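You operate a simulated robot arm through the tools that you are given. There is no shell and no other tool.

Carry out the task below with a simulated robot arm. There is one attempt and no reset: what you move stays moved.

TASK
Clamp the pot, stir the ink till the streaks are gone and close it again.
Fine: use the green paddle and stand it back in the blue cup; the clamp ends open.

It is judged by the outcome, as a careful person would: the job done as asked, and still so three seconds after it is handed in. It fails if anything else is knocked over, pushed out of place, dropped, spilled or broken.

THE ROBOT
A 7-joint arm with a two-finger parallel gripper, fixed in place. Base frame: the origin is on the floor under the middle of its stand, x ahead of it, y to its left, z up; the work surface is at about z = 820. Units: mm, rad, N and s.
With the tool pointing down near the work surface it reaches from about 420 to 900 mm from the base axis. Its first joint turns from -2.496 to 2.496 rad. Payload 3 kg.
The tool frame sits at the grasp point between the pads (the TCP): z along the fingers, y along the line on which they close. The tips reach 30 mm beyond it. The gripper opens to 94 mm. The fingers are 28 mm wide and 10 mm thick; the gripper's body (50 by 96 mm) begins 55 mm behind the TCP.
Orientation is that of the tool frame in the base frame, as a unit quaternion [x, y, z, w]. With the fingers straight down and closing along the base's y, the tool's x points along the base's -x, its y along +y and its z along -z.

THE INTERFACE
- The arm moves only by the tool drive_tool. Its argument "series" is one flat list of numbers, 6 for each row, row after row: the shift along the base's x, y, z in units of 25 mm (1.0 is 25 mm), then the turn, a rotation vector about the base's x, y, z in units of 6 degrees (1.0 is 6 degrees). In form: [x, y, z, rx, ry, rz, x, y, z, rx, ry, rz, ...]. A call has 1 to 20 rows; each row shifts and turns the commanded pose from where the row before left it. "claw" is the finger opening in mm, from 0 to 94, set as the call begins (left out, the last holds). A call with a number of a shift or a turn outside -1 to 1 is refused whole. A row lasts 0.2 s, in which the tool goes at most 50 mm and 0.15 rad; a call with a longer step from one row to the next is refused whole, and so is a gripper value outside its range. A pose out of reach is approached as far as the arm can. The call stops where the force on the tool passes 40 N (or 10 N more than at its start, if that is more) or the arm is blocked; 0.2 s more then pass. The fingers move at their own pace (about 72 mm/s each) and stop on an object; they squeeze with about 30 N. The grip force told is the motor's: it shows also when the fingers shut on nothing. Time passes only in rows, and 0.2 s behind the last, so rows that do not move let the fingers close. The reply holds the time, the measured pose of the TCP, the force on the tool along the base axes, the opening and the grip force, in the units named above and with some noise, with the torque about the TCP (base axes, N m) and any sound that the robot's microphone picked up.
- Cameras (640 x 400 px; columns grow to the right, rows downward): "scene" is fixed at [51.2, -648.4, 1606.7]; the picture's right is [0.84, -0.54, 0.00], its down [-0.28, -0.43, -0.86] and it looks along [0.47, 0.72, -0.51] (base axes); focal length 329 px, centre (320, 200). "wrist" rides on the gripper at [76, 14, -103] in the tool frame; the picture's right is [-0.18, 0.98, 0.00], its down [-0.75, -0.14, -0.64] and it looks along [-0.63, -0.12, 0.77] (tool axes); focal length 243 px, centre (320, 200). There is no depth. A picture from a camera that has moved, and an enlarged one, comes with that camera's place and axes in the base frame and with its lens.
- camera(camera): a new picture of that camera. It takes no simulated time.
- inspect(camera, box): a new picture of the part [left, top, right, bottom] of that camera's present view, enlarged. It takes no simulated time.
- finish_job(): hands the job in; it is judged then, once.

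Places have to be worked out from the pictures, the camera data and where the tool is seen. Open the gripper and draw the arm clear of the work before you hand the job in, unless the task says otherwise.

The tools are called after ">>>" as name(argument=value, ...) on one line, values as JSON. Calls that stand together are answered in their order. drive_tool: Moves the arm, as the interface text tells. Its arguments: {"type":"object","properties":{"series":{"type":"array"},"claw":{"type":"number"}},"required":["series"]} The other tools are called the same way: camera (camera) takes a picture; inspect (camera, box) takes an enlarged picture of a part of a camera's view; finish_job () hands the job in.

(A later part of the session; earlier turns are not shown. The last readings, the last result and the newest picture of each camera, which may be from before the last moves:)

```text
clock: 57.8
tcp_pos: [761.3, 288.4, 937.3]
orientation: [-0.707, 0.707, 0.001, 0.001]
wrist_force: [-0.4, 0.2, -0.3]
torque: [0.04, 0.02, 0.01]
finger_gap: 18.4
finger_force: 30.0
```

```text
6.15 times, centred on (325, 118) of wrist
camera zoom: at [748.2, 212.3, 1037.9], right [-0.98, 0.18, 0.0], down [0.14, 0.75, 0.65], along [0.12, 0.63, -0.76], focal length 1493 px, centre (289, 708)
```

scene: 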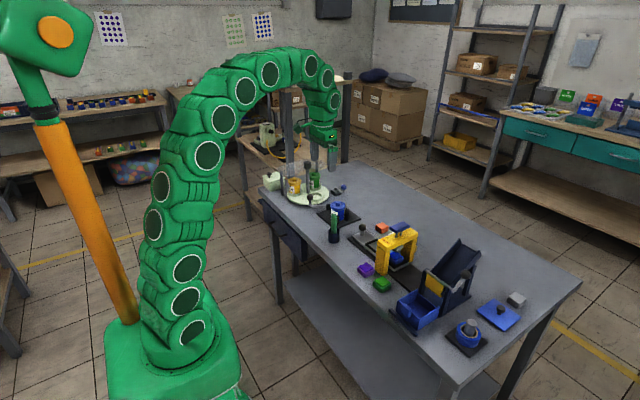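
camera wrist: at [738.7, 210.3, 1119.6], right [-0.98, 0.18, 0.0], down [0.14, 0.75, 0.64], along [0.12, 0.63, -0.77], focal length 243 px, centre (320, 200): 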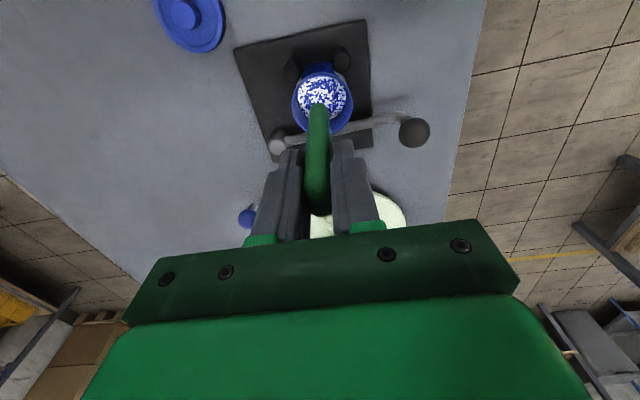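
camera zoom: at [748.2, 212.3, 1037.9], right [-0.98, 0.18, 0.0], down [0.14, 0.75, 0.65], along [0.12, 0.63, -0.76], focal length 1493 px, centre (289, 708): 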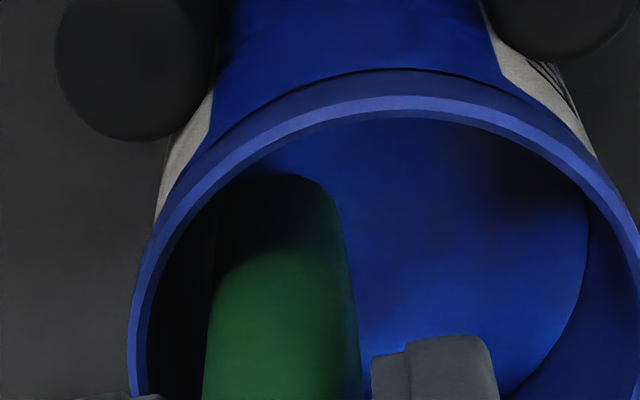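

The streaks are gone: the ink is uniform blue. I re-centre the paddle, raise it slowly until its end is just above the ink inside the pot, and let it drip for a moment.

>>> drive_tool(series=[-0.2, 0, 0, 0, 0, 0, -0.2, 0, 0, 0, 0, 0, 0, 0, 0.2, 0, 0, 0, 0, 0, 0.2, 0, 0, 0, 0, 0, 0.2, 0, 0, 0, 0, 0, 0.2, 0, 0, 0, 0, 0, 0.2, 0, 0, 0, 0, 0, 0.2, 0, 0, 0, 0, 0, 0.2, 0, 0, 0, 0, 0, 0, 0, 0, 0, 0, 0, 0, 0, 0, 0, 0, 0, 0, 0, 0, 0, 0, 0, 0, 0, 0, 0, 0, 0, 0, 0, 0, 0, 0, 0, 0, 0, 0, 0, 0, 0, 0, 0, 0, 0, 0, 0, 0, 0, 0, 0, 0, 0, 0, 0, 0, 0])

>>> camera(camera="wrist")

>>> inspect(camera="wrist", box=[280, 70, 360, 160])

>>> inspect(camera="scene", box=[325, 175, 365, 225])

```text
clock: 61.6
tcp_pos: [750.9, 287.4, 970.8]
orientation: [0.707, -0.707, -0.002, -0.001]
wrist_force: [-0.1, -0.7, -0.6]
torque: [-0.02, -0.01, -0.01]
finger_gap: 18.4
finger_force: 29.8
```

```text
taken
camera wrist: at [738.0, 211.7, 1073.5], right [-0.98, 0.18, 0.0], down [0.14, 0.75, 0.64], along [0.12, 0.63, -0.76], focal length 243 px, centre (320, 200)
```

wrist: 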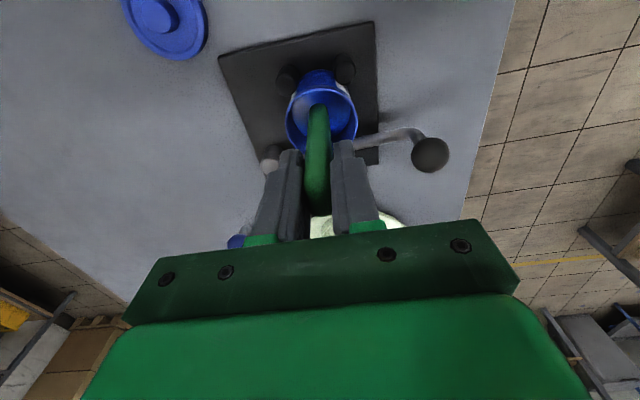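

```text
4.44 times, centred on (320, 115) of wrist
camera zoom: at [738.0, 211.7, 1073.5], right [-0.98, 0.18, 0.0], down [0.14, 0.75, 0.64], along [0.12, 0.63, -0.76], focal length 1078 px, centre (320, 578)
```

zoom: 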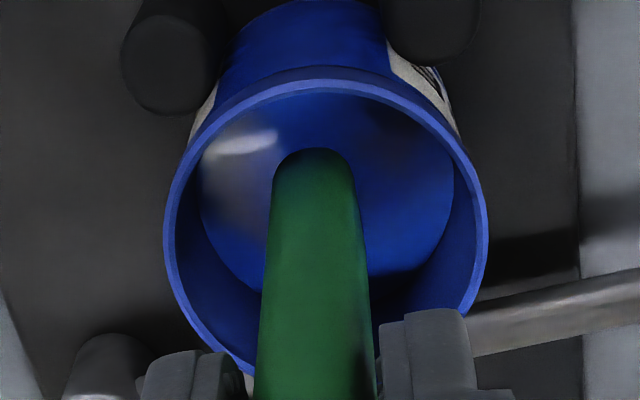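

```text
8.00 times, centred on (345, 200) of scene
camera zoom: at [51.2, -648.4, 1606.7], right [0.84, -0.54, 0.0], down [-0.28, -0.43, -0.86], along [0.47, 0.72, -0.51], focal length 2634 px, centre (120, 200)
```

zoom: 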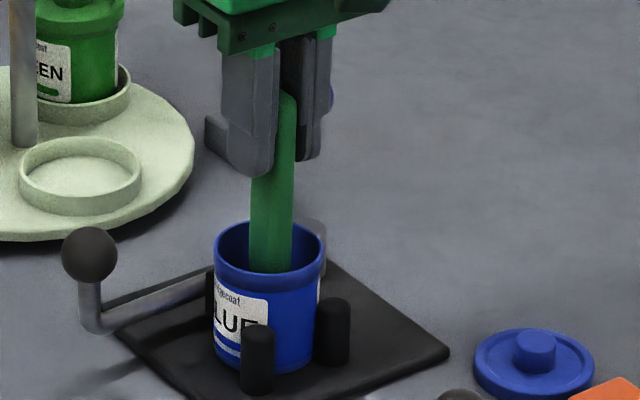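

The whole surface is uniform blue with just a glossy reflection. I lift the paddle clear and carry it back over the cup at (656, 185).

>>> drive_tool(series=[0, 0, 0.3, 0, 0, 0, 0, 0, 0.5, 0, 0, 0, 0, 0, 0.5, 0, 0, 0, 0, 0, 0.5, 0, 0, 0, -0.76, -0.82, 0, 0, 0, 0, -0.76, -0.82, 0, 0, 0, 0, -0.76, -0.82, 0, 0, 0, 0, -0.76, -0.82, 0, 0, 0, 0, -0.75, -0.82, 0, 0, 0, 0, 0, 0, 0, 0, 0, 0])

>>> camera(camera="wrist")

>>> inspect(camera="wrist", box=[280, 40, 360, 150])

>>> inspect(camera="scene", box=[310, 180, 370, 250])

```text
clock: 63.8
tcp_pos: [656.3, 186.1, 1013.4]
orientation: [-0.707, 0.707, 0.002, 0.0]
wrist_force: [0.3, 0.4, -0.9]
torque: [-0.03, 0.02, -0.03]
finger_gap: 18.3
finger_force: 30.2
```

```text
taken
camera wrist: at [642.7, 110.2, 1116.3], right [-0.98, 0.18, 0.0], down [0.14, 0.75, 0.64], along [0.12, 0.63, -0.76], focal length 243 px, centre (320, 200)
```

wrist: 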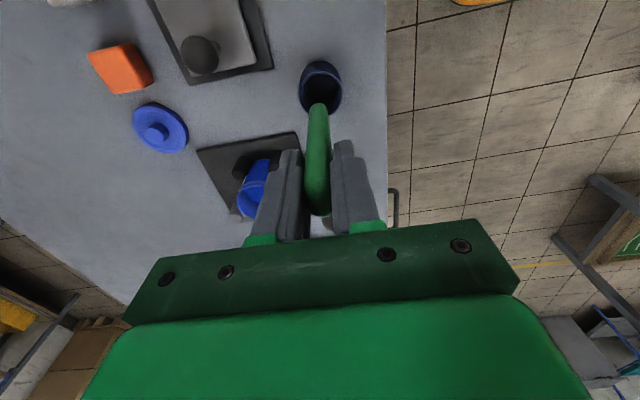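

```text
3.64 times, centred on (320, 95) of wrist
camera zoom: at [642.7, 110.2, 1116.3], right [-0.98, 0.18, 0.0], down [0.14, 0.75, 0.64], along [0.12, 0.63, -0.76], focal length 882 px, centre (320, 582)
```

zoom: 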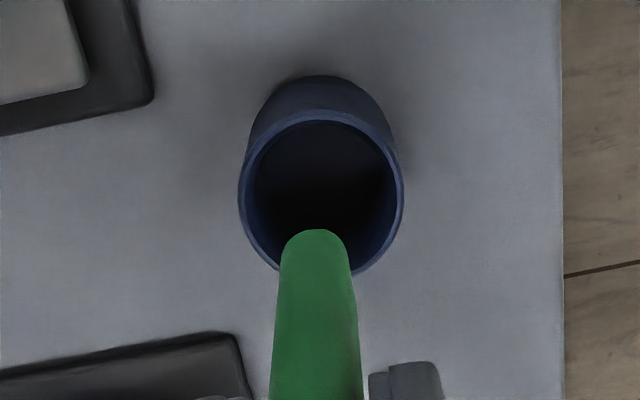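

```text
5.71 times, centred on (340, 215) of scene
camera zoom: at [51.2, -648.4, 1606.7], right [0.84, -0.54, 0.0], down [-0.28, -0.43, -0.86], along [0.47, 0.72, -0.51], focal length 1881 px, centre (206, 114)
```

zoom: 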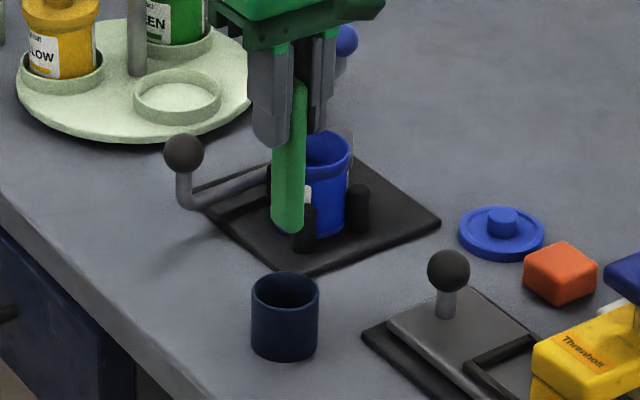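

The cup stands unmoved and the paddle hangs right above it. I lower it straight in with a 1 mm correction in -y.

>>> drive_tool(series=[0, -0.05, -0.4, 0, 0, 0, 0, 0, -0.6, 0, 0, 0, 0, 0, -0.6, 0, 0, 0, 0, 0, -0.6, 0, 0, 0, 0, 0, -0.5, 0, 0, 0, 0, 0, -0.4, 0, 0, 0])

>>> inspect(camera="scene", box=[310, 180, 370, 250])

>>> inspect(camera="wrist", box=[270, 60, 370, 230])

```text
clock: 65.2
tcp_pos: [655.5, 183.3, 936.6]
orientation: [0.707, -0.707, -0.001, -0.001]
wrist_force: [-0.9, -0.3, -1.0]
torque: [0.0, 0.03, -0.02]
finger_gap: 18.2
finger_force: 30.0
```

```text
5.71 times, centred on (340, 215) of scene
camera zoom: at [51.2, -648.4, 1606.7], right [0.84, -0.54, 0.0], down [-0.28, -0.43, -0.86], along [0.47, 0.72, -0.51], focal length 1881 px, centre (206, 114)
```

zoom: 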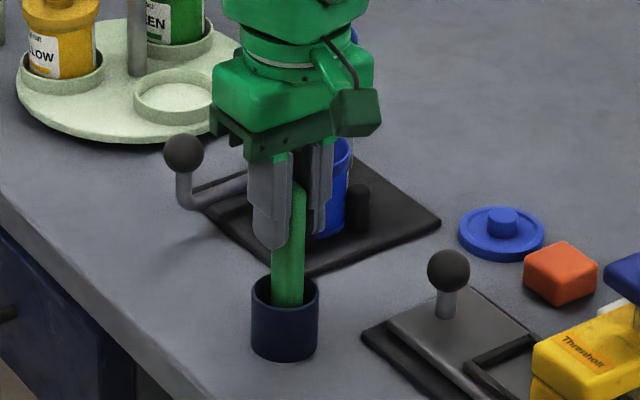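

```text
2.35 times, centred on (320, 145) of wrist
camera zoom: at [642.6, 107.9, 1040.1], right [-0.98, 0.18, 0.0], down [0.14, 0.75, 0.64], along [0.12, 0.63, -0.76], focal length 571 px, centre (320, 329)
```

zoom: 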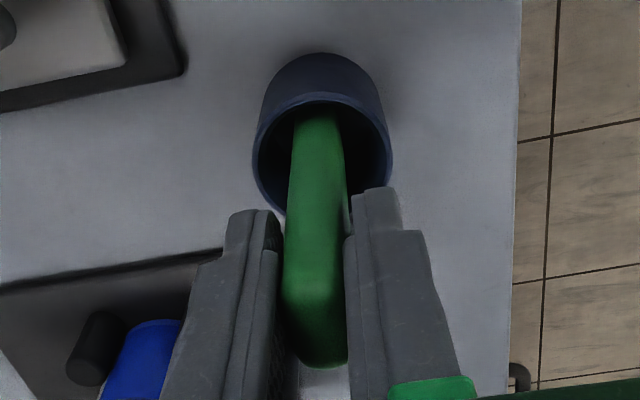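

The paddle is inside the cup with no side contact. I lower the last ~13 mm gently in small steps.

>>> drive_tool(series=[0, 0, -0.2, 0, 0, 0, 0, 0, -0.16, 0, 0, 0, 0, 0, -0.06, 0, 0, 0, 0, 0, -0.06, 0, 0, 0, 0, 0, 0, 0, 0, 0])

```text
clock: 66.4
tcp_pos: [654.6, 184.2, 924.9]
orientation: [-0.706, 0.708, 0.001, 0.002]
wrist_force: [0.5, 0.1, 0.1]
torque: [0.0, -0.01, 0.0]
finger_gap: 18.3
finger_force: 30.1
```

No floor contact yet (it was gripped at z≈923). I go down another couple of mm.

>>> drive_tool(series=[0.03, 0, -0.05, 0, 0, 0, 0, 0, -0.05, 0, 0, 0, 0, 0, 0, 0, 0, 0])

```text
clock: 67.2
tcp_pos: [656.6, 183.9, 923.9]
orientation: [0.707, -0.707, -0.002, -0.001]
wrist_force: [0.5, -0.3, 0.7]
torque: [0.02, 0.03, -0.02]
finger_gap: 18.3
finger_force: 30.1
```

>>> drive_tool(series=[0, 0, -0.05, 0, 0, 0, 0, 0, 0, 0, 0, 0])

```text
clock: 67.8
tcp_pos: [656.7, 183.7, 923.0]
orientation: [-0.707, 0.708, 0.001, 0.001]
wrist_force: [-0.7, -2.4, 19.1]
torque: [-0.22, 0.05, 0.04]
finger_gap: 18.6
finger_force: 30.0
```

Contact at z≈923 (19 N): the paddle stands on the cup's floor again. I relieve the load and open the fingers.

>>> drive_tool(series=[0, 0, 0.03, 0, 0, 0, 0, 0, 0, 0, 0, 0])

>>> drive_tool(series=[0, 0, 0, 0, 0, 0, 0, 0, 0, 0, 0, 0], claw=44)

>>> inspect(camera="scene", box=[310, 180, 370, 250])

>>> inspect(camera="wrist", box=[270, 60, 370, 230])

```text
clock: 68.4
tcp_pos: [656.8, 184.0, 923.1]
orientation: [-0.707, 0.708, 0.002, 0.001]
wrist_force: [0.0, 1.4, 10.7]
torque: [0.19, -0.04, -0.01]
finger_gap: 18.5
finger_force: 29.9
```

```text
clock: 69.0
tcp_pos: [656.9, 184.3, 922.1]
orientation: [-0.707, 0.707, 0.002, 0.001]
wrist_force: [0.4, 0.4, 0.1]
torque: [0.0, -0.02, -0.02]
finger_gap: 44.2
finger_force: 0.1
```

```text
5.71 times, centred on (340, 215) of scene
camera zoom: at [51.2, -648.4, 1606.7], right [0.84, -0.54, 0.0], down [-0.28, -0.43, -0.86], along [0.47, 0.72, -0.51], focal length 1881 px, centre (206, 114)
```

zoom: 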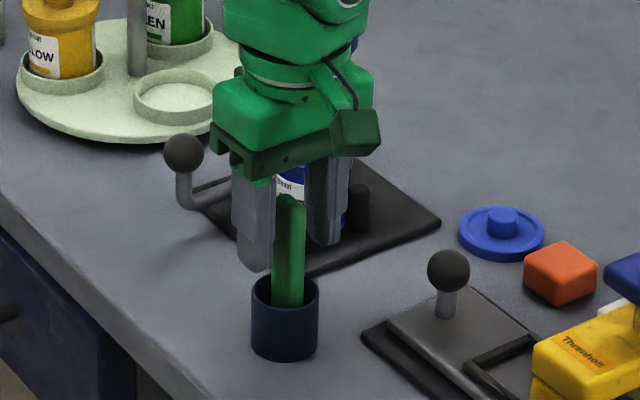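

```text
2.35 times, centred on (320, 145) of wrist
camera zoom: at [643.4, 108.5, 1025.8], right [-0.98, 0.18, 0.0], down [0.14, 0.75, 0.64], along [0.12, 0.63, -0.76], focal length 571 px, centre (320, 329)
```

zoom: 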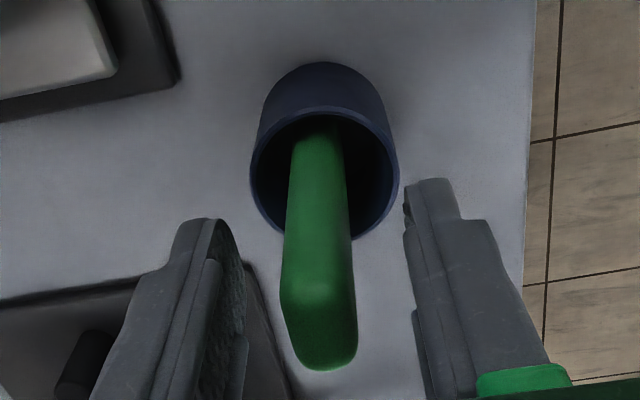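

The paddle stands upright in the cup, free of the fingers. I rise straight up and clear of it.

>>> drive_tool(series=[0, 0, 0.4, 0, 0, 0, 0, 0, 0.7, 0, 0, 0, 0, 0, 0.8, 0, 0, 0, 0, 0, 0.9, 0, 0, 0, 0, 0, 0.9, 0, 0, 0])

>>> inspect(camera="scene", box=[310, 180, 370, 250])

>>> camera(camera="wrist")

```text
clock: 70.2
tcp_pos: [655.2, 184.6, 1014.5]
orientation: [0.707, -0.707, -0.002, -0.001]
wrist_force: [0.0, 0.5, -0.4]
torque: [0.01, 0.0, -0.02]
finger_gap: 44.0
finger_force: 0.1
```

```text
5.71 times, centred on (340, 215) of scene
camera zoom: at [51.2, -648.4, 1606.7], right [0.84, -0.54, 0.0], down [-0.28, -0.43, -0.86], along [0.47, 0.72, -0.51], focal length 1881 px, centre (206, 114)
```

zoom: 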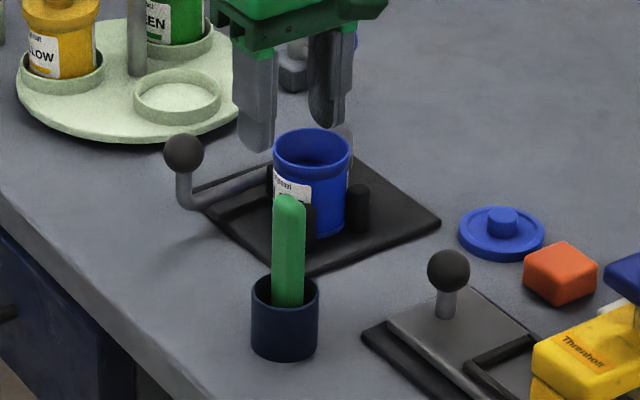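

```text
taken
camera wrist: at [643.2, 108.7, 1117.2], right [-0.98, 0.18, 0.0], down [0.14, 0.75, 0.64], along [0.12, 0.63, -0.76], focal length 243 px, centre (320, 200)
```

wrist: 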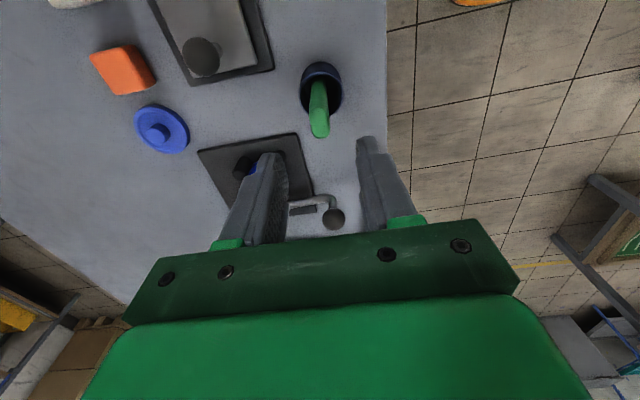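

The paddle is back as it was. I turn the gripper back by 90° while moving over to the lid at (864, 200).

>>> drive_tool(series=[0.557, 0.042, 0, 0, 0, -1, 0.557, 0.042, 0, 0, 0, -1, 0.557, 0.042, 0, 0, 0, -1, 0.557, 0.042, 0, 0, 0, -1, 0.557, 0.042, 0, 0, 0, -1, 0.557, 0.042, 0, 0, 0, -1, 0.557, 0.042, 0, 0, 0, -1, 0.557, 0.042, 0, 0, 0, -1, 0.557, 0.042, 0, 0, 0, -1, 0.557, 0.042, 0, 0, 0, -1, 0.557, 0.042, 0, 0, 0, -1, 0.557, 0.042, 0, 0, 0, -1, 0.557, 0.042, 0, 0, 0, -1, 0.557, 0.042, 0, 0, 0, -1, 0.557, 0.042, 0, 0, 0, -1, 0, 0, 0, 0, 0, 0], claw=30)

>>> camera(camera="wrist")

```text
clock: 73.6
tcp_pos: [862.5, 200.7, 1013.8]
orientation: [0.0, 1.0, 0.0, 0.002]
wrist_force: [-0.1, 0.2, -0.1]
torque: [-0.04, 0.01, 0.0]
finger_gap: 30.0
finger_force: 0.0
```

```text
taken
camera wrist: at [787.5, 215.4, 1116.7], right [0.18, 0.98, 0.0], down [0.75, -0.14, 0.64], along [0.63, -0.12, -0.76], focal length 243 px, centre (320, 200)
```

wrist: 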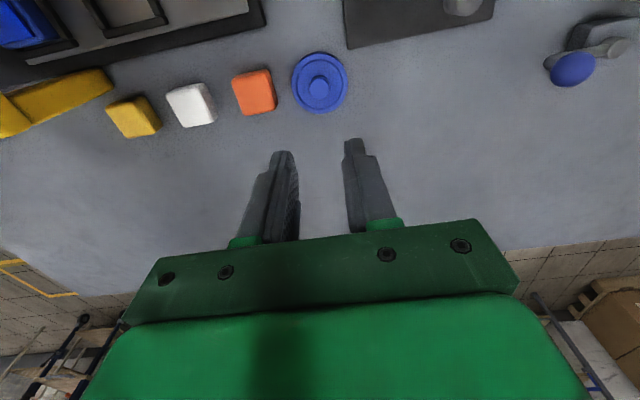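

Both views should tell me the lid's exact place; I enlarge the scene and wrist views on it.

>>> inspect(camera="scene", box=[350, 195, 410, 235])

>>> inspect(camera="wrist", box=[270, 30, 370, 130])

```text
10.00 times, centred on (380, 215) of scene
camera zoom: at [51.2, -648.4, 1606.7], right [0.84, -0.54, 0.0], down [-0.28, -0.43, -0.86], along [0.47, 0.72, -0.51], focal length 3292 px, centre (-280, 50)
```

zoom: 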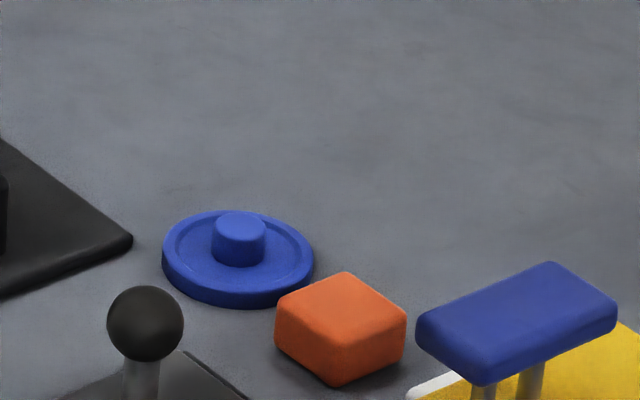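

```text
4.00 times, centred on (320, 80) of wrist
camera zoom: at [787.5, 215.4, 1116.7], right [0.18, 0.98, 0.0], down [0.75, -0.14, 0.64], along [0.63, -0.12, -0.76], focal length 970 px, centre (320, 680)
```

zoom: 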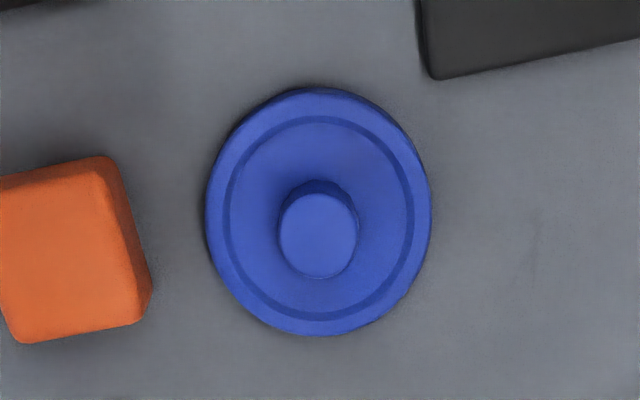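

The knob is at about (861, 201), nicely under the tool. I descend to the height at which I released it, with fingers 28 mm apart.

>>> drive_tool(series=[0.04, 0, -0.8, 0, 0, 0, 0, 0, -0.9, 0, 0, 0, 0, 0, -0.9, 0, 0, 0, 0, 0, -0.9, 0, 0, 0, 0, 0, -0.9, 0, 0, 0, 0, 0, -0.7, 0, 0, 0, 0, 0, -0.4, 0, 0, 0], claw=28)

>>> inspect(camera="wrist", box=[220, 70, 420, 245])

>>> inspect(camera="scene", box=[350, 190, 410, 235])

```text
clock: 75.2
tcp_pos: [866.0, 199.7, 877.4]
orientation: [0.0, 1.0, 0.001, 0.002]
wrist_force: [0.0, -0.4, 0.1]
torque: [0.01, -0.01, -0.01]
finger_gap: 28.2
finger_force: 0.1
```

```text
2.29 times, centred on (320, 158) of wrist
camera zoom: at [790.2, 214.7, 980.7], right [0.18, 0.98, 0.0], down [0.75, -0.14, 0.64], along [0.63, -0.12, -0.76], focal length 555 px, centre (320, 297)
```

zoom: 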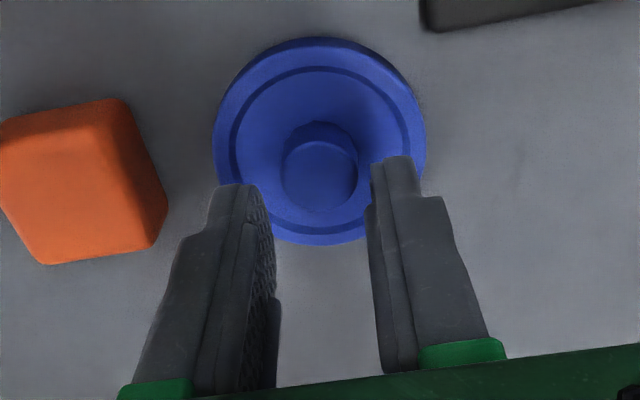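

```text
8.89 times, centred on (380, 212) of scene
camera zoom: at [51.2, -648.4, 1606.7], right [0.84, -0.54, 0.0], down [-0.28, -0.43, -0.86], along [0.47, 0.72, -0.51], focal length 2926 px, centre (-213, 89)
```

zoom: 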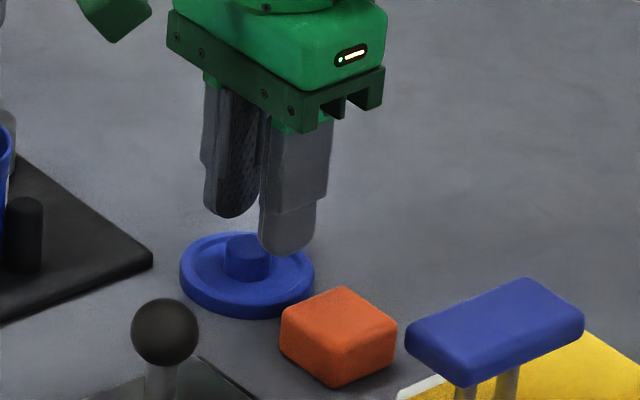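

The knob is centred between the fingers. I lower the last 14 mm slowly.

>>> drive_tool(series=[0, 0, -0.2, 0, 0, 0, 0, 0, -0.2, 0, 0, 0, 0, 0, -0.16, 0, 0, 0, 0, 0, 0, 0, 0, 0])

>>> inspect(camera="wrist", box=[220, 70, 420, 245])

```text
clock: 76.2
tcp_pos: [865.1, 201.0, 864.7]
orientation: [0.001, 1.0, 0.001, 0.002]
wrist_force: [0.2, 0.2, 0.5]
torque: [0.0, 0.02, -0.01]
finger_gap: 27.9
finger_force: 0.1
```

```text
2.29 times, centred on (320, 158) of wrist
camera zoom: at [790.3, 215.2, 966.6], right [0.18, 0.98, 0.0], down [0.75, -0.14, 0.64], along [0.63, -0.12, -0.76], focal length 555 px, centre (320, 297)
```

zoom: 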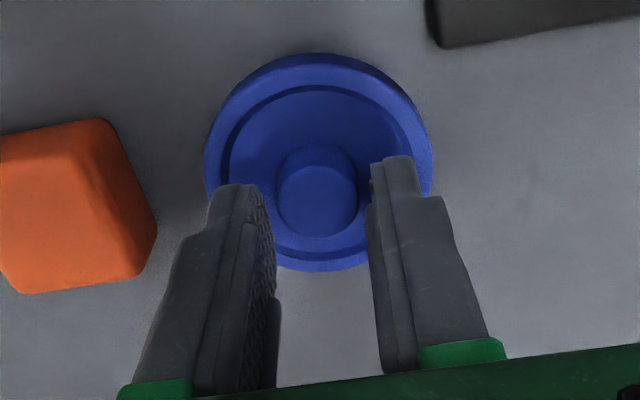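

I lower 3 mm more to the earlier grip height, then close on the knob.

>>> drive_tool(series=[0, 0, -0.06, 0, 0, 0, 0, 0, -0.05, 0, 0, 0])

>>> drive_tool(series=[0, 0, 0, 0, 0, 0, 0, 0, 0, 0, 0, 0, 0, 0, 0, 0, 0, 0], claw=5)

>>> inspect(camera="wrist", box=[220, 70, 420, 245])

```text
clock: 76.8
tcp_pos: [866.0, 200.8, 860.9]
orientation: [0.0, 1.0, 0.001, 0.001]
wrist_force: [0.1, -0.1, -0.2]
torque: [0.02, -0.04, -0.01]
finger_gap: 28.2
finger_force: 0.0
```

```text
clock: 77.6
tcp_pos: [866.4, 201.3, 861.0]
orientation: [0.0, 1.0, 0.001, 0.001]
wrist_force: [0.2, -0.5, -0.2]
torque: [0.01, 0.02, -0.02]
finger_gap: 15.2
finger_force: 29.9
```

```text
2.29 times, centred on (320, 158) of wrist
camera zoom: at [790.3, 215.4, 963.7], right [0.18, 0.98, 0.0], down [0.75, -0.14, 0.64], along [0.63, -0.12, -0.76], focal length 555 px, centre (320, 297)
```

zoom: 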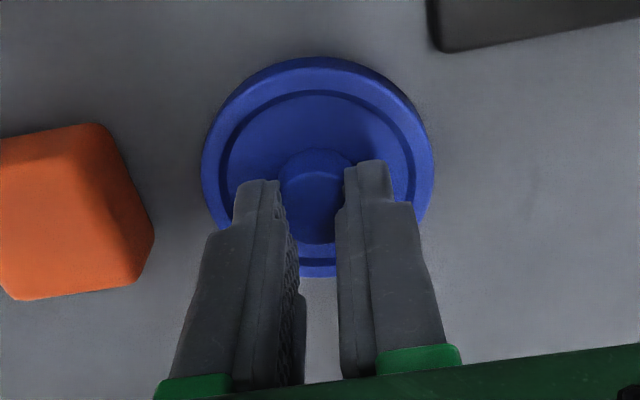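

The lid is gripped again (gap 15.2), about 1.7 mm different in x from before. I lift it slowly to a safe height.

>>> drive_tool(series=[0, 0, 0.2, 0, 0, 0, 0, 0, 0.5, 0, 0, 0, 0, 0, 0.8, 0, 0, 0, 0, 0, 0.9, 0, 0, 0, 0, 0, 0.9, 0, 0, 0, 0, 0, 0.9, 0, 0, 0, 0, 0, 0.9, 0, 0, 0])

>>> drive_tool(series=[-0.75, 0.57, 0, 0, 0, 0, -0.75, 0.57, 0, 0, 0, 0, -0.75, 0.57, 0, 0, 0, 0, -0.75, 0.57, 0, 0, 0, 0, -0.75, 0.57, 0, 0, 0, 0, -0.74, 0.57, 0, 0, 0, 0, 0, 0, 0, 0, 0, 0])

>>> camera(camera="wrist")

>>> inspect(camera="scene", box=[310, 170, 390, 230])

```text
clock: 79.2
tcp_pos: [864.9, 201.4, 988.2]
orientation: [0.0, 1.0, 0.0, 0.002]
wrist_force: [-0.7, 0.2, -0.9]
torque: [0.01, 0.01, 0.0]
finger_gap: 15.0
finger_force: 29.9
```

```text
clock: 80.8
tcp_pos: [753.3, 285.7, 986.6]
orientation: [0.001, 1.0, 0.0, 0.002]
wrist_force: [-0.3, -0.3, -0.3]
torque: [0.02, -0.01, 0.01]
finger_gap: 14.9
finger_force: 30.3
```

```text
taken
camera wrist: at [677.9, 300.4, 1089.7], right [0.18, 0.98, 0.0], down [0.75, -0.14, 0.64], along [0.63, -0.12, -0.76], focal length 243 px, centre (320, 200)
```

wrist: 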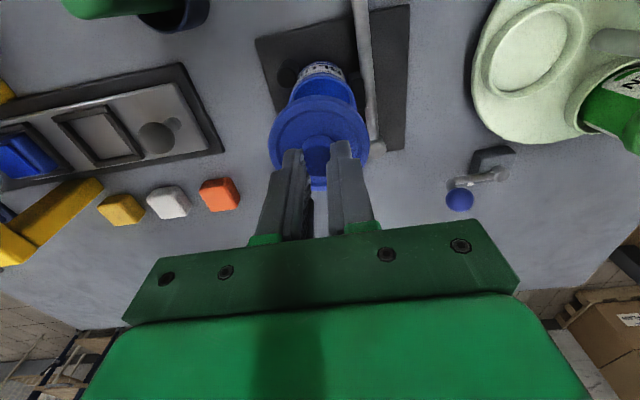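

```text
6.67 times, centred on (350, 200) of scene
camera zoom: at [51.2, -648.4, 1606.7], right [0.84, -0.54, 0.0], down [-0.28, -0.43, -0.86], along [0.47, 0.72, -0.51], focal length 2195 px, centre (120, 200)
```

zoom: 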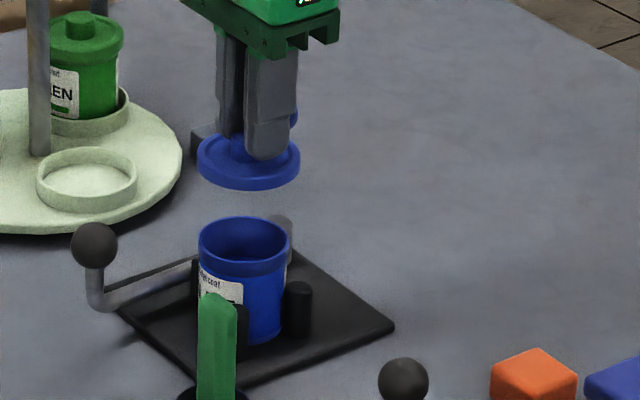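

The lid is over the pot and aligned within about 1 mm. I correct slightly (+y) and lower toward the rim, stopping just above it.

>>> drive_tool(series=[0.015, 0.05, -0.4, 0, 0, 0, 0, 0, -0.6, 0, 0, 0, 0, 0, -0.5, 0, 0, 0, 0, 0, -0.3, 0, 0, 0, 0, 0, -0.2, 0, 0, 0, 0, 0, 0, 0, 0, 0])

>>> inspect(camera="scene", box=[320, 180, 370, 220])

>>> inspect(camera="wrist", box=[220, 60, 420, 245])

```text
clock: 82.2
tcp_pos: [754.2, 287.4, 938.0]
orientation: [0.0, 1.0, 0.0, 0.002]
wrist_force: [-0.5, -0.2, -0.2]
torque: [-0.01, 0.01, -0.02]
finger_gap: 19.3
finger_force: 30.1
```

```text
10.00 times, centred on (345, 200) of scene
camera zoom: at [51.2, -648.4, 1606.7], right [0.84, -0.54, 0.0], down [-0.28, -0.43, -0.86], along [0.47, 0.72, -0.51], focal length 3292 px, centre (70, 200)
```

zoom: 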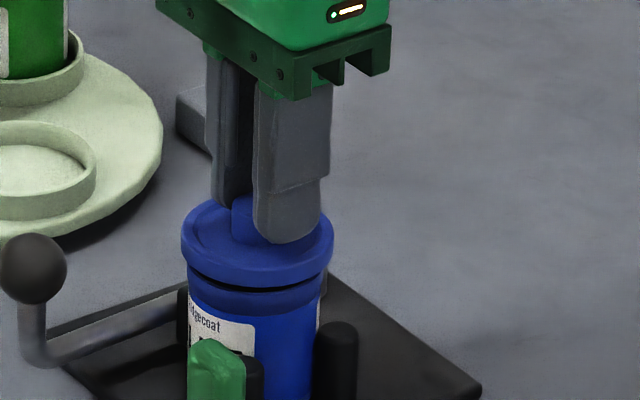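

```text
2.16 times, centred on (320, 152) of wrist
camera zoom: at [678.4, 302.6, 1040.9], right [0.18, 0.98, 0.0], down [0.75, -0.14, 0.64], along [0.63, -0.12, -0.76], focal length 525 px, centre (320, 303)
```

zoom: 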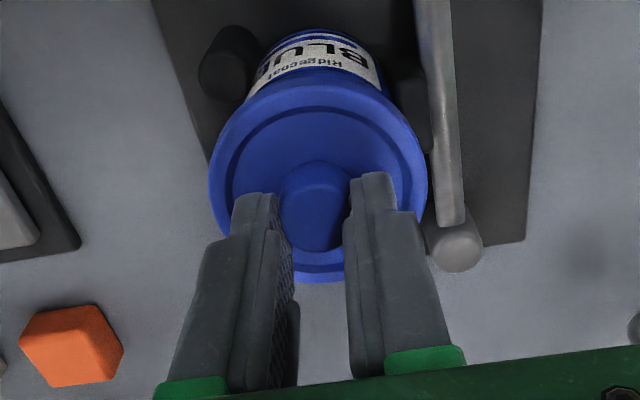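

The gap changed from 15 to 19 mm although the force is near zero, so the knob may have shifted in the tips. I look closely before going further.

>>> inspect(camera="scene", box=[335, 190, 360, 212])

>>> inspect(camera="wrist", box=[280, 100, 370, 200])

>>> drive_tool(series=[0, 0, 0, 0, 0, 0])

```text
16.00 times, centred on (348, 201) of scene
camera zoom: at [51.2, -648.4, 1606.7], right [0.84, -0.54, 0.0], down [-0.28, -0.43, -0.86], along [0.47, 0.72, -0.51], focal length 5267 px, centre (-120, 184)
```

zoom: 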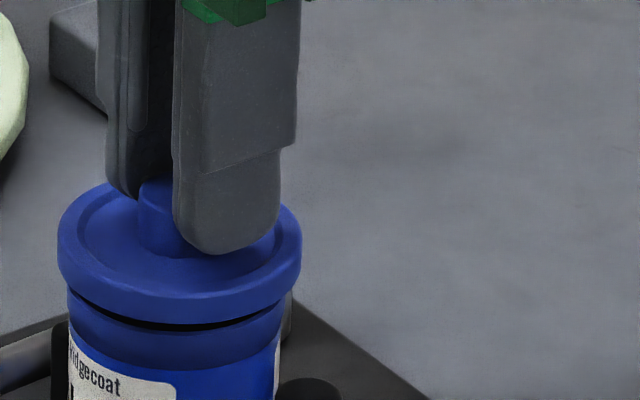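

```text
4.00 times, centred on (325, 150) of wrist
camera zoom: at [678.4, 302.6, 1040.9], right [0.18, 0.98, 0.0], down [0.75, -0.14, 0.64], along [0.63, -0.12, -0.76], focal length 970 px, centre (300, 400)
```

zoom: 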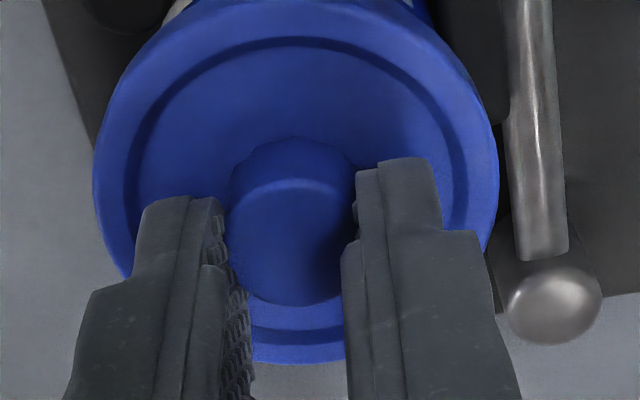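

```text
clock: 82.6
tcp_pos: [753.4, 288.7, 938.2]
orientation: [0.0, 1.0, 0.002, 0.001]
wrist_force: [0.0, -1.3, -1.1]
torque: [0.0, -0.01, 0.04]
finger_gap: 18.8
finger_force: 30.0
```

The knob still looks held between the tips and there is no contact force. I wait briefly to see whether the gap reading is stable.

>>> drive_tool(series=[0, 0, 0, 0, 0, 0, 0, 0, 0, 0, 0, 0])

>>> inspect(camera="scene", box=[335, 190, 360, 212])

```text
clock: 83.2
tcp_pos: [753.2, 288.1, 937.4]
orientation: [0.0, 1.0, 0.002, 0.001]
wrist_force: [0.2, -0.5, 0.5]
torque: [0.01, 0.0, 0.01]
finger_gap: 18.8
finger_force: 30.0
```

```text
16.00 times, centred on (348, 201) of scene
camera zoom: at [51.2, -648.4, 1606.7], right [0.84, -0.54, 0.0], down [-0.28, -0.43, -0.86], along [0.47, 0.72, -0.51], focal length 5267 px, centre (-120, 184)
```

zoom: 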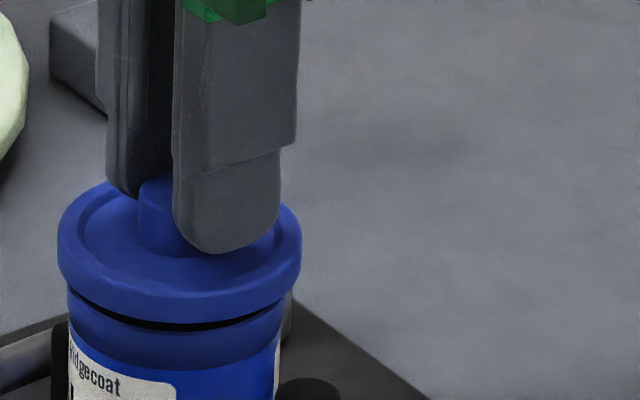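

Nothing changes with time; the lid is just above the rim and aligned within about 1 mm. I correct -0.8 mm in y and lower in small steps watching the force.

>>> drive_tool(series=[0.01, -0.03, -0.06, 0, 0, 0, 0, 0, -0.06, 0, 0, 0, 0, 0, 0, 0, 0, 0])

>>> inspect(camera="scene", box=[335, 190, 360, 212])

```text
clock: 84.0
tcp_pos: [754.0, 286.7, 934.1]
orientation: [0.001, 1.0, 0.001, 0.002]
wrist_force: [0.0, 0.6, -1.2]
torque: [-0.04, -0.06, 0.0]
finger_gap: 18.8
finger_force: 30.0
```

```text
16.00 times, centred on (348, 201) of scene
camera zoom: at [51.2, -648.4, 1606.7], right [0.84, -0.54, 0.0], down [-0.28, -0.43, -0.86], along [0.47, 0.72, -0.51], focal length 5267 px, centre (-120, 184)
```

zoom: 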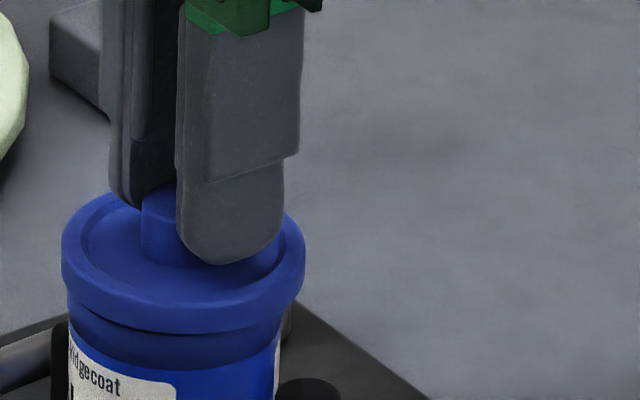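

The lid is now overlapping the rim; in the scene view it seems about 1.4 mm too far to the right. I check with the wrist view before pressing.

>>> inspect(camera="wrist", box=[265, 80, 375, 180])

>>> inspect(camera="scene", box=[325, 190, 355, 220])

```text
4.00 times, centred on (320, 130) of wrist
camera zoom: at [678.8, 301.6, 1038.2], right [0.18, 0.98, 0.0], down [0.75, -0.14, 0.64], along [0.63, -0.12, -0.76], focal length 970 px, centre (320, 480)
```

zoom: 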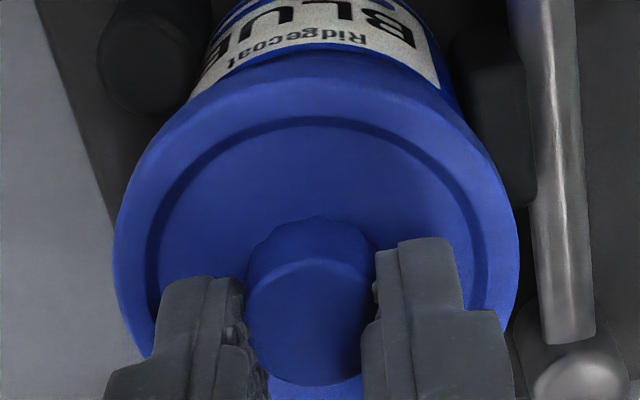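

```text
13.33 times, centred on (340, 205) of scene
camera zoom: at [51.2, -648.4, 1606.7], right [0.84, -0.54, 0.0], down [-0.28, -0.43, -0.86], along [0.47, 0.72, -0.51], focal length 4389 px, centre (53, 133)
```

zoom: 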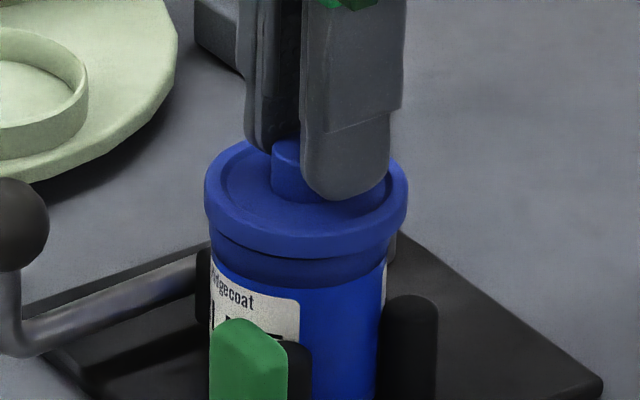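

The views suggest the lid is about 1.3 mm too far in -y and slightly +x. I shift it (-0.4, +1.2) mm and look again.

>>> drive_tool(series=[-0.016, 0.05, 0, 0, 0, 0, 0, 0, 0, 0, 0, 0])

>>> inspect(camera="scene", box=[325, 190, 355, 220])

>>> inspect(camera="wrist", box=[265, 80, 375, 180])

```text
clock: 84.6
tcp_pos: [754.7, 287.9, 935.9]
orientation: [0.001, 1.0, 0.001, 0.002]
wrist_force: [0.6, -0.1, -0.5]
torque: [0.02, -0.01, 0.0]
finger_gap: 18.9
finger_force: 29.9
```

```text
13.33 times, centred on (340, 205) of scene
camera zoom: at [51.2, -648.4, 1606.7], right [0.84, -0.54, 0.0], down [-0.28, -0.43, -0.86], along [0.47, 0.72, -0.51], focal length 4389 px, centre (53, 133)
```

zoom: 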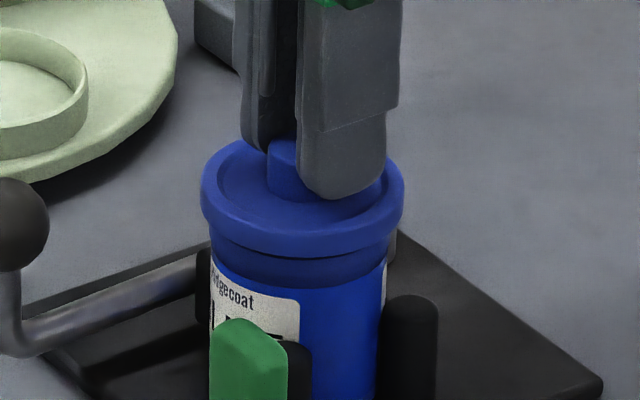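

```text
4.00 times, centred on (320, 130) of wrist
camera zoom: at [678.2, 302.7, 1038.3], right [0.18, 0.98, 0.0], down [0.75, -0.14, 0.64], along [0.63, -0.12, -0.76], focal length 970 px, centre (320, 480)
```

zoom: 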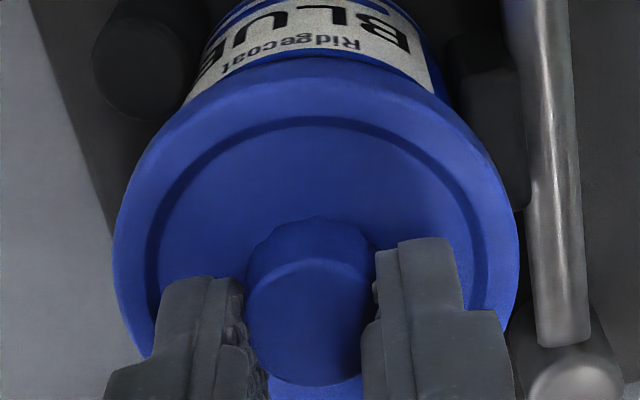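

The lid is centred over the pot in the scene view now. I lower in 1–1.5 mm steps, watching the force.

>>> drive_tool(series=[0, 0, -0.06, 0, 0, 0, 0, 0, -0.06, 0, 0, 0, 0, 0, 0, 0, 0, 0])

>>> drive_tool(series=[0, 0, -0.06, 0, 0, 0, 0, 0, -0.04, 0, 0, 0, 0, 0, 0, 0, 0, 0])

>>> inspect(camera="scene", box=[325, 190, 355, 220])

```text
clock: 85.4
tcp_pos: [753.3, 287.7, 932.9]
orientation: [0.001, 1.0, 0.001, 0.002]
wrist_force: [-1.4, 0.5, -0.2]
torque: [0.0, 0.01, 0.0]
finger_gap: 18.7
finger_force: 30.1
```

```text
clock: 86.2
tcp_pos: [752.9, 287.5, 930.3]
orientation: [0.0, 1.0, 0.002, 0.002]
wrist_force: [0.0, -1.1, 0.3]
torque: [-0.03, 0.02, 0.01]
finger_gap: 19.0
finger_force: 30.0
```

```text
13.33 times, centred on (340, 205) of scene
camera zoom: at [51.2, -648.4, 1606.7], right [0.84, -0.54, 0.0], down [-0.28, -0.43, -0.86], along [0.47, 0.72, -0.51], focal length 4389 px, centre (53, 133)
```

zoom: 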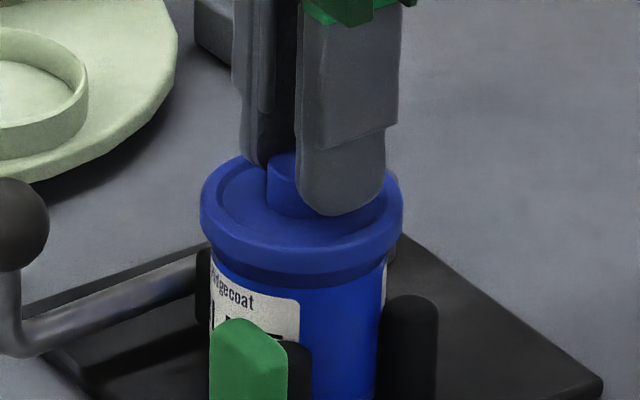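

The lid is sliding over the rim without resistance. I continue pressing down in small steps until it snaps.

>>> drive_tool(series=[0, 0, -0.05, 0, 0, 0, 0, 0, -0.05, 0, 0, 0, 0, 0, 0, 0, 0, 0])

>>> drive_tool(series=[0, 0, -0.05, 0, 0, 0, 0, 0, -0.03, 0, 0, 0, 0, 0, 0, 0, 0, 0])

>>> inspect(camera="scene", box=[325, 190, 355, 220])

```text
clock: 87.0
tcp_pos: [752.4, 289.0, 928.1]
orientation: [0.0, 1.0, 0.002, 0.002]
wrist_force: [0.4, -0.2, 0.6]
torque: [0.03, 0.0, 0.03]
finger_gap: 18.9
finger_force: 29.6
```

```text
clock: 87.8
tcp_pos: [753.4, 288.8, 927.2]
orientation: [0.0, 1.0, 0.001, 0.003]
wrist_force: [-4.9, 5.3, 19.8]
torque: [0.2, 0.26, -0.02]
finger_gap: 18.8
finger_force: 29.7
heard: snap
```

```text
13.33 times, centred on (340, 205) of scene
camera zoom: at [51.2, -648.4, 1606.7], right [0.84, -0.54, 0.0], down [-0.28, -0.43, -0.86], along [0.47, 0.72, -0.51], focal length 4389 px, centre (53, 133)
```

zoom: 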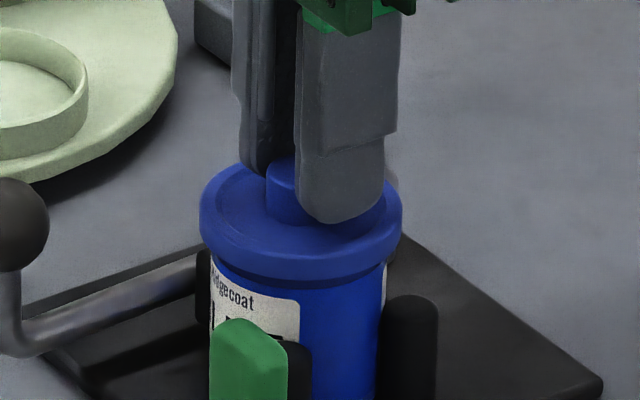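

A snap was heard with ~20 N: the lid is on, at the same height as originally. I relieve the load, open the fingers slightly, and look.

>>> drive_tool(series=[0, 0, 0, 0, 0, 0, 0, 0, 0, 0, 0, 0], claw=30)

>>> drive_tool(series=[0, 0, 0.3, 0, 0, 0, 0, 0, 0.6, 0, 0, 0, 0, 0, 0.8, 0, 0, 0, 0, 0, 0.9, 0, 0, 0])

>>> inspect(camera="scene", box=[320, 190, 370, 220])

>>> camera(camera="wrist")

```text
clock: 88.4
tcp_pos: [752.6, 286.3, 924.8]
orientation: [0.0, 1.0, 0.0, 0.001]
wrist_force: [-1.0, -0.4, 0.1]
torque: [-0.01, -0.02, -0.03]
finger_gap: 29.9
finger_force: 0.1
```

```text
clock: 89.4
tcp_pos: [753.9, 286.8, 989.0]
orientation: [0.0, 1.0, 0.001, 0.002]
wrist_force: [0.1, -0.2, 0.0]
torque: [0.01, 0.02, -0.01]
finger_gap: 30.0
finger_force: 0.0
```

```text
12.80 times, centred on (345, 205) of scene
camera zoom: at [51.2, -648.4, 1606.7], right [0.84, -0.54, 0.0], down [-0.28, -0.43, -0.86], along [0.47, 0.72, -0.51], focal length 4214 px, centre (0, 136)
```

zoom: 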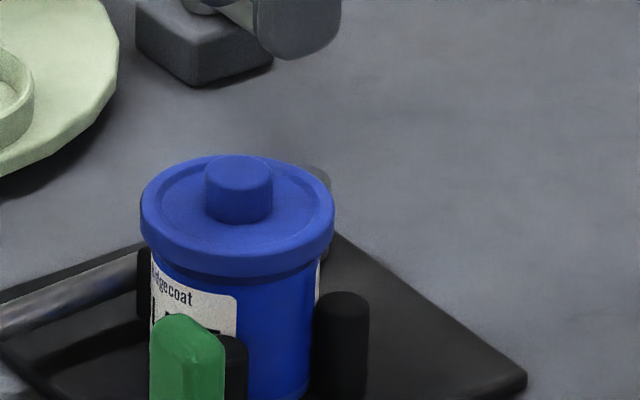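

```text
taken
camera wrist: at [679.4, 302.1, 1092.0], right [0.18, 0.98, 0.0], down [0.75, -0.14, 0.64], along [0.63, -0.12, -0.76], focal length 243 px, centre (320, 200)
```

wrist: 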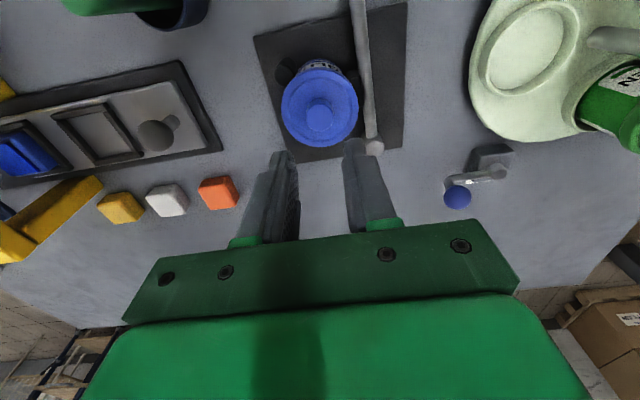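

The lid sits exactly as it did at the start. Next is opening the clamp: I move over the lever's ball at (667, 328) with the fingers at 50 mm and check.

>>> drive_tool(series=[-0.87, 0.417, 0, 0, 0, 0, -0.87, 0.417, 0, 0, 0, 0, -0.87, 0.417, 0, 0, 0, 0, -0.87, 0.417, 0, 0, 0, 0, 0, 0, -0.6, 0, 0, 0], claw=52)

>>> camera(camera="wrist")

>>> inspect(camera="scene", box=[290, 160, 370, 220])

```text
clock: 90.6
tcp_pos: [666.4, 329.5, 975.5]
orientation: [0.0, 1.0, 0.0, 0.001]
wrist_force: [-0.5, 0.0, 0.1]
torque: [0.0, -0.02, -0.01]
finger_gap: 52.1
finger_force: 0.0
```

```text
taken
camera wrist: at [591.0, 343.9, 1077.9], right [0.18, 0.98, 0.0], down [0.75, -0.14, 0.64], along [0.63, -0.12, -0.77], focal length 243 px, centre (320, 200)
```

wrist: 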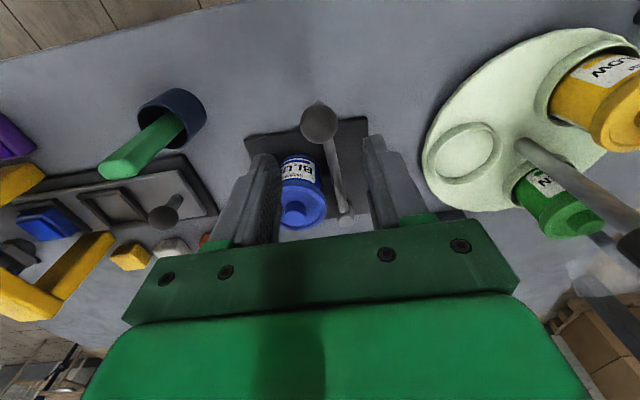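

```text
6.67 times, centred on (330, 190) of scene
camera zoom: at [51.2, -648.4, 1606.7], right [0.84, -0.54, 0.0], down [-0.28, -0.43, -0.86], along [0.47, 0.72, -0.51], focal length 2195 px, centre (253, 267)
```

zoom: 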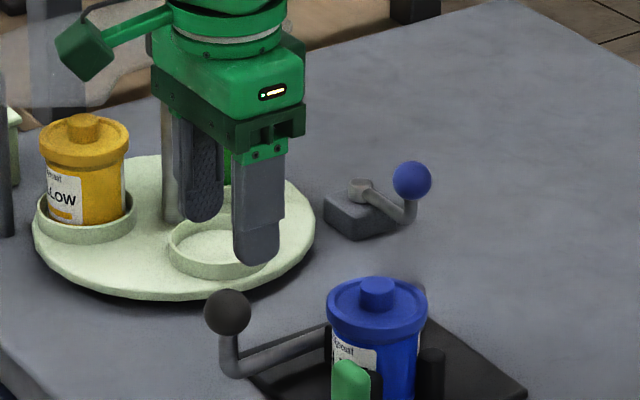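

The ball is right below at (666, 329). I descend around it.

>>> drive_tool(series=[0, 0, -0.9, 0, 0, 0, 0, 0, -0.9, 0, 0, 0, 0, 0, -0.9, 0, 0, 0, 0, 0, -0.7, 0, 0, 0])

>>> camera(camera="wrist")

```text
clock: 91.6
tcp_pos: [666.4, 328.1, 890.8]
orientation: [0.0, 1.0, 0.0, 0.0]
wrist_force: [-0.8, -0.3, -0.5]
torque: [0.02, 0.02, 0.02]
finger_gap: 52.1
finger_force: 0.1
```

```text
taken
camera wrist: at [590.7, 343.1, 993.4], right [0.18, 0.98, 0.0], down [0.75, -0.14, 0.64], along [0.63, -0.12, -0.77], focal length 243 px, centre (320, 200)
```

wrist: 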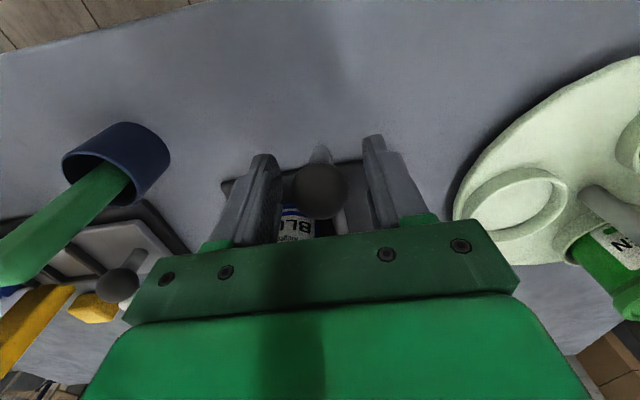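

The ball is between the fingers. I narrow to 36 mm and push it gently in +y to release the clamp, following the arc.

>>> drive_tool(series=[0, 0.1, 0, 0, 0, 0, 0, 0.12, 0, 0, 0, 0, 0, 0.12, 0, 0, 0, 0, 0, 0.12, 0, 0, 0, 0], claw=36)

>>> camera(camera="wrist")

```text
clock: 92.6
tcp_pos: [665.7, 340.7, 891.6]
orientation: [0.001, 1.0, 0.001, 0.002]
wrist_force: [1.2, -1.8, -0.9]
torque: [-0.01, 0.03, 0.0]
finger_gap: 37.3
finger_force: 1.2
```

```text
taken
camera wrist: at [591.1, 355.7, 993.4], right [0.18, 0.98, 0.0], down [0.75, -0.14, 0.64], along [0.63, -0.12, -0.76], focal length 243 px, centre (320, 200)
```

wrist: 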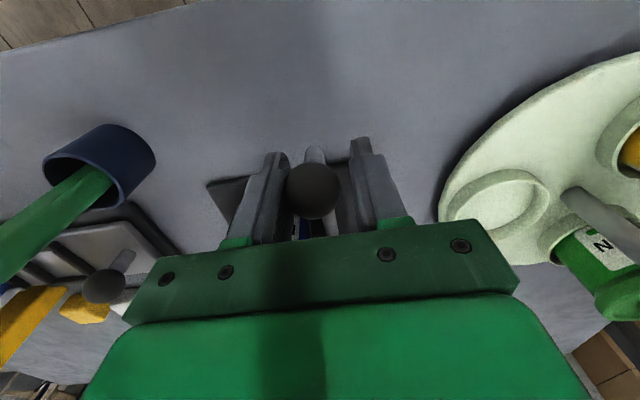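

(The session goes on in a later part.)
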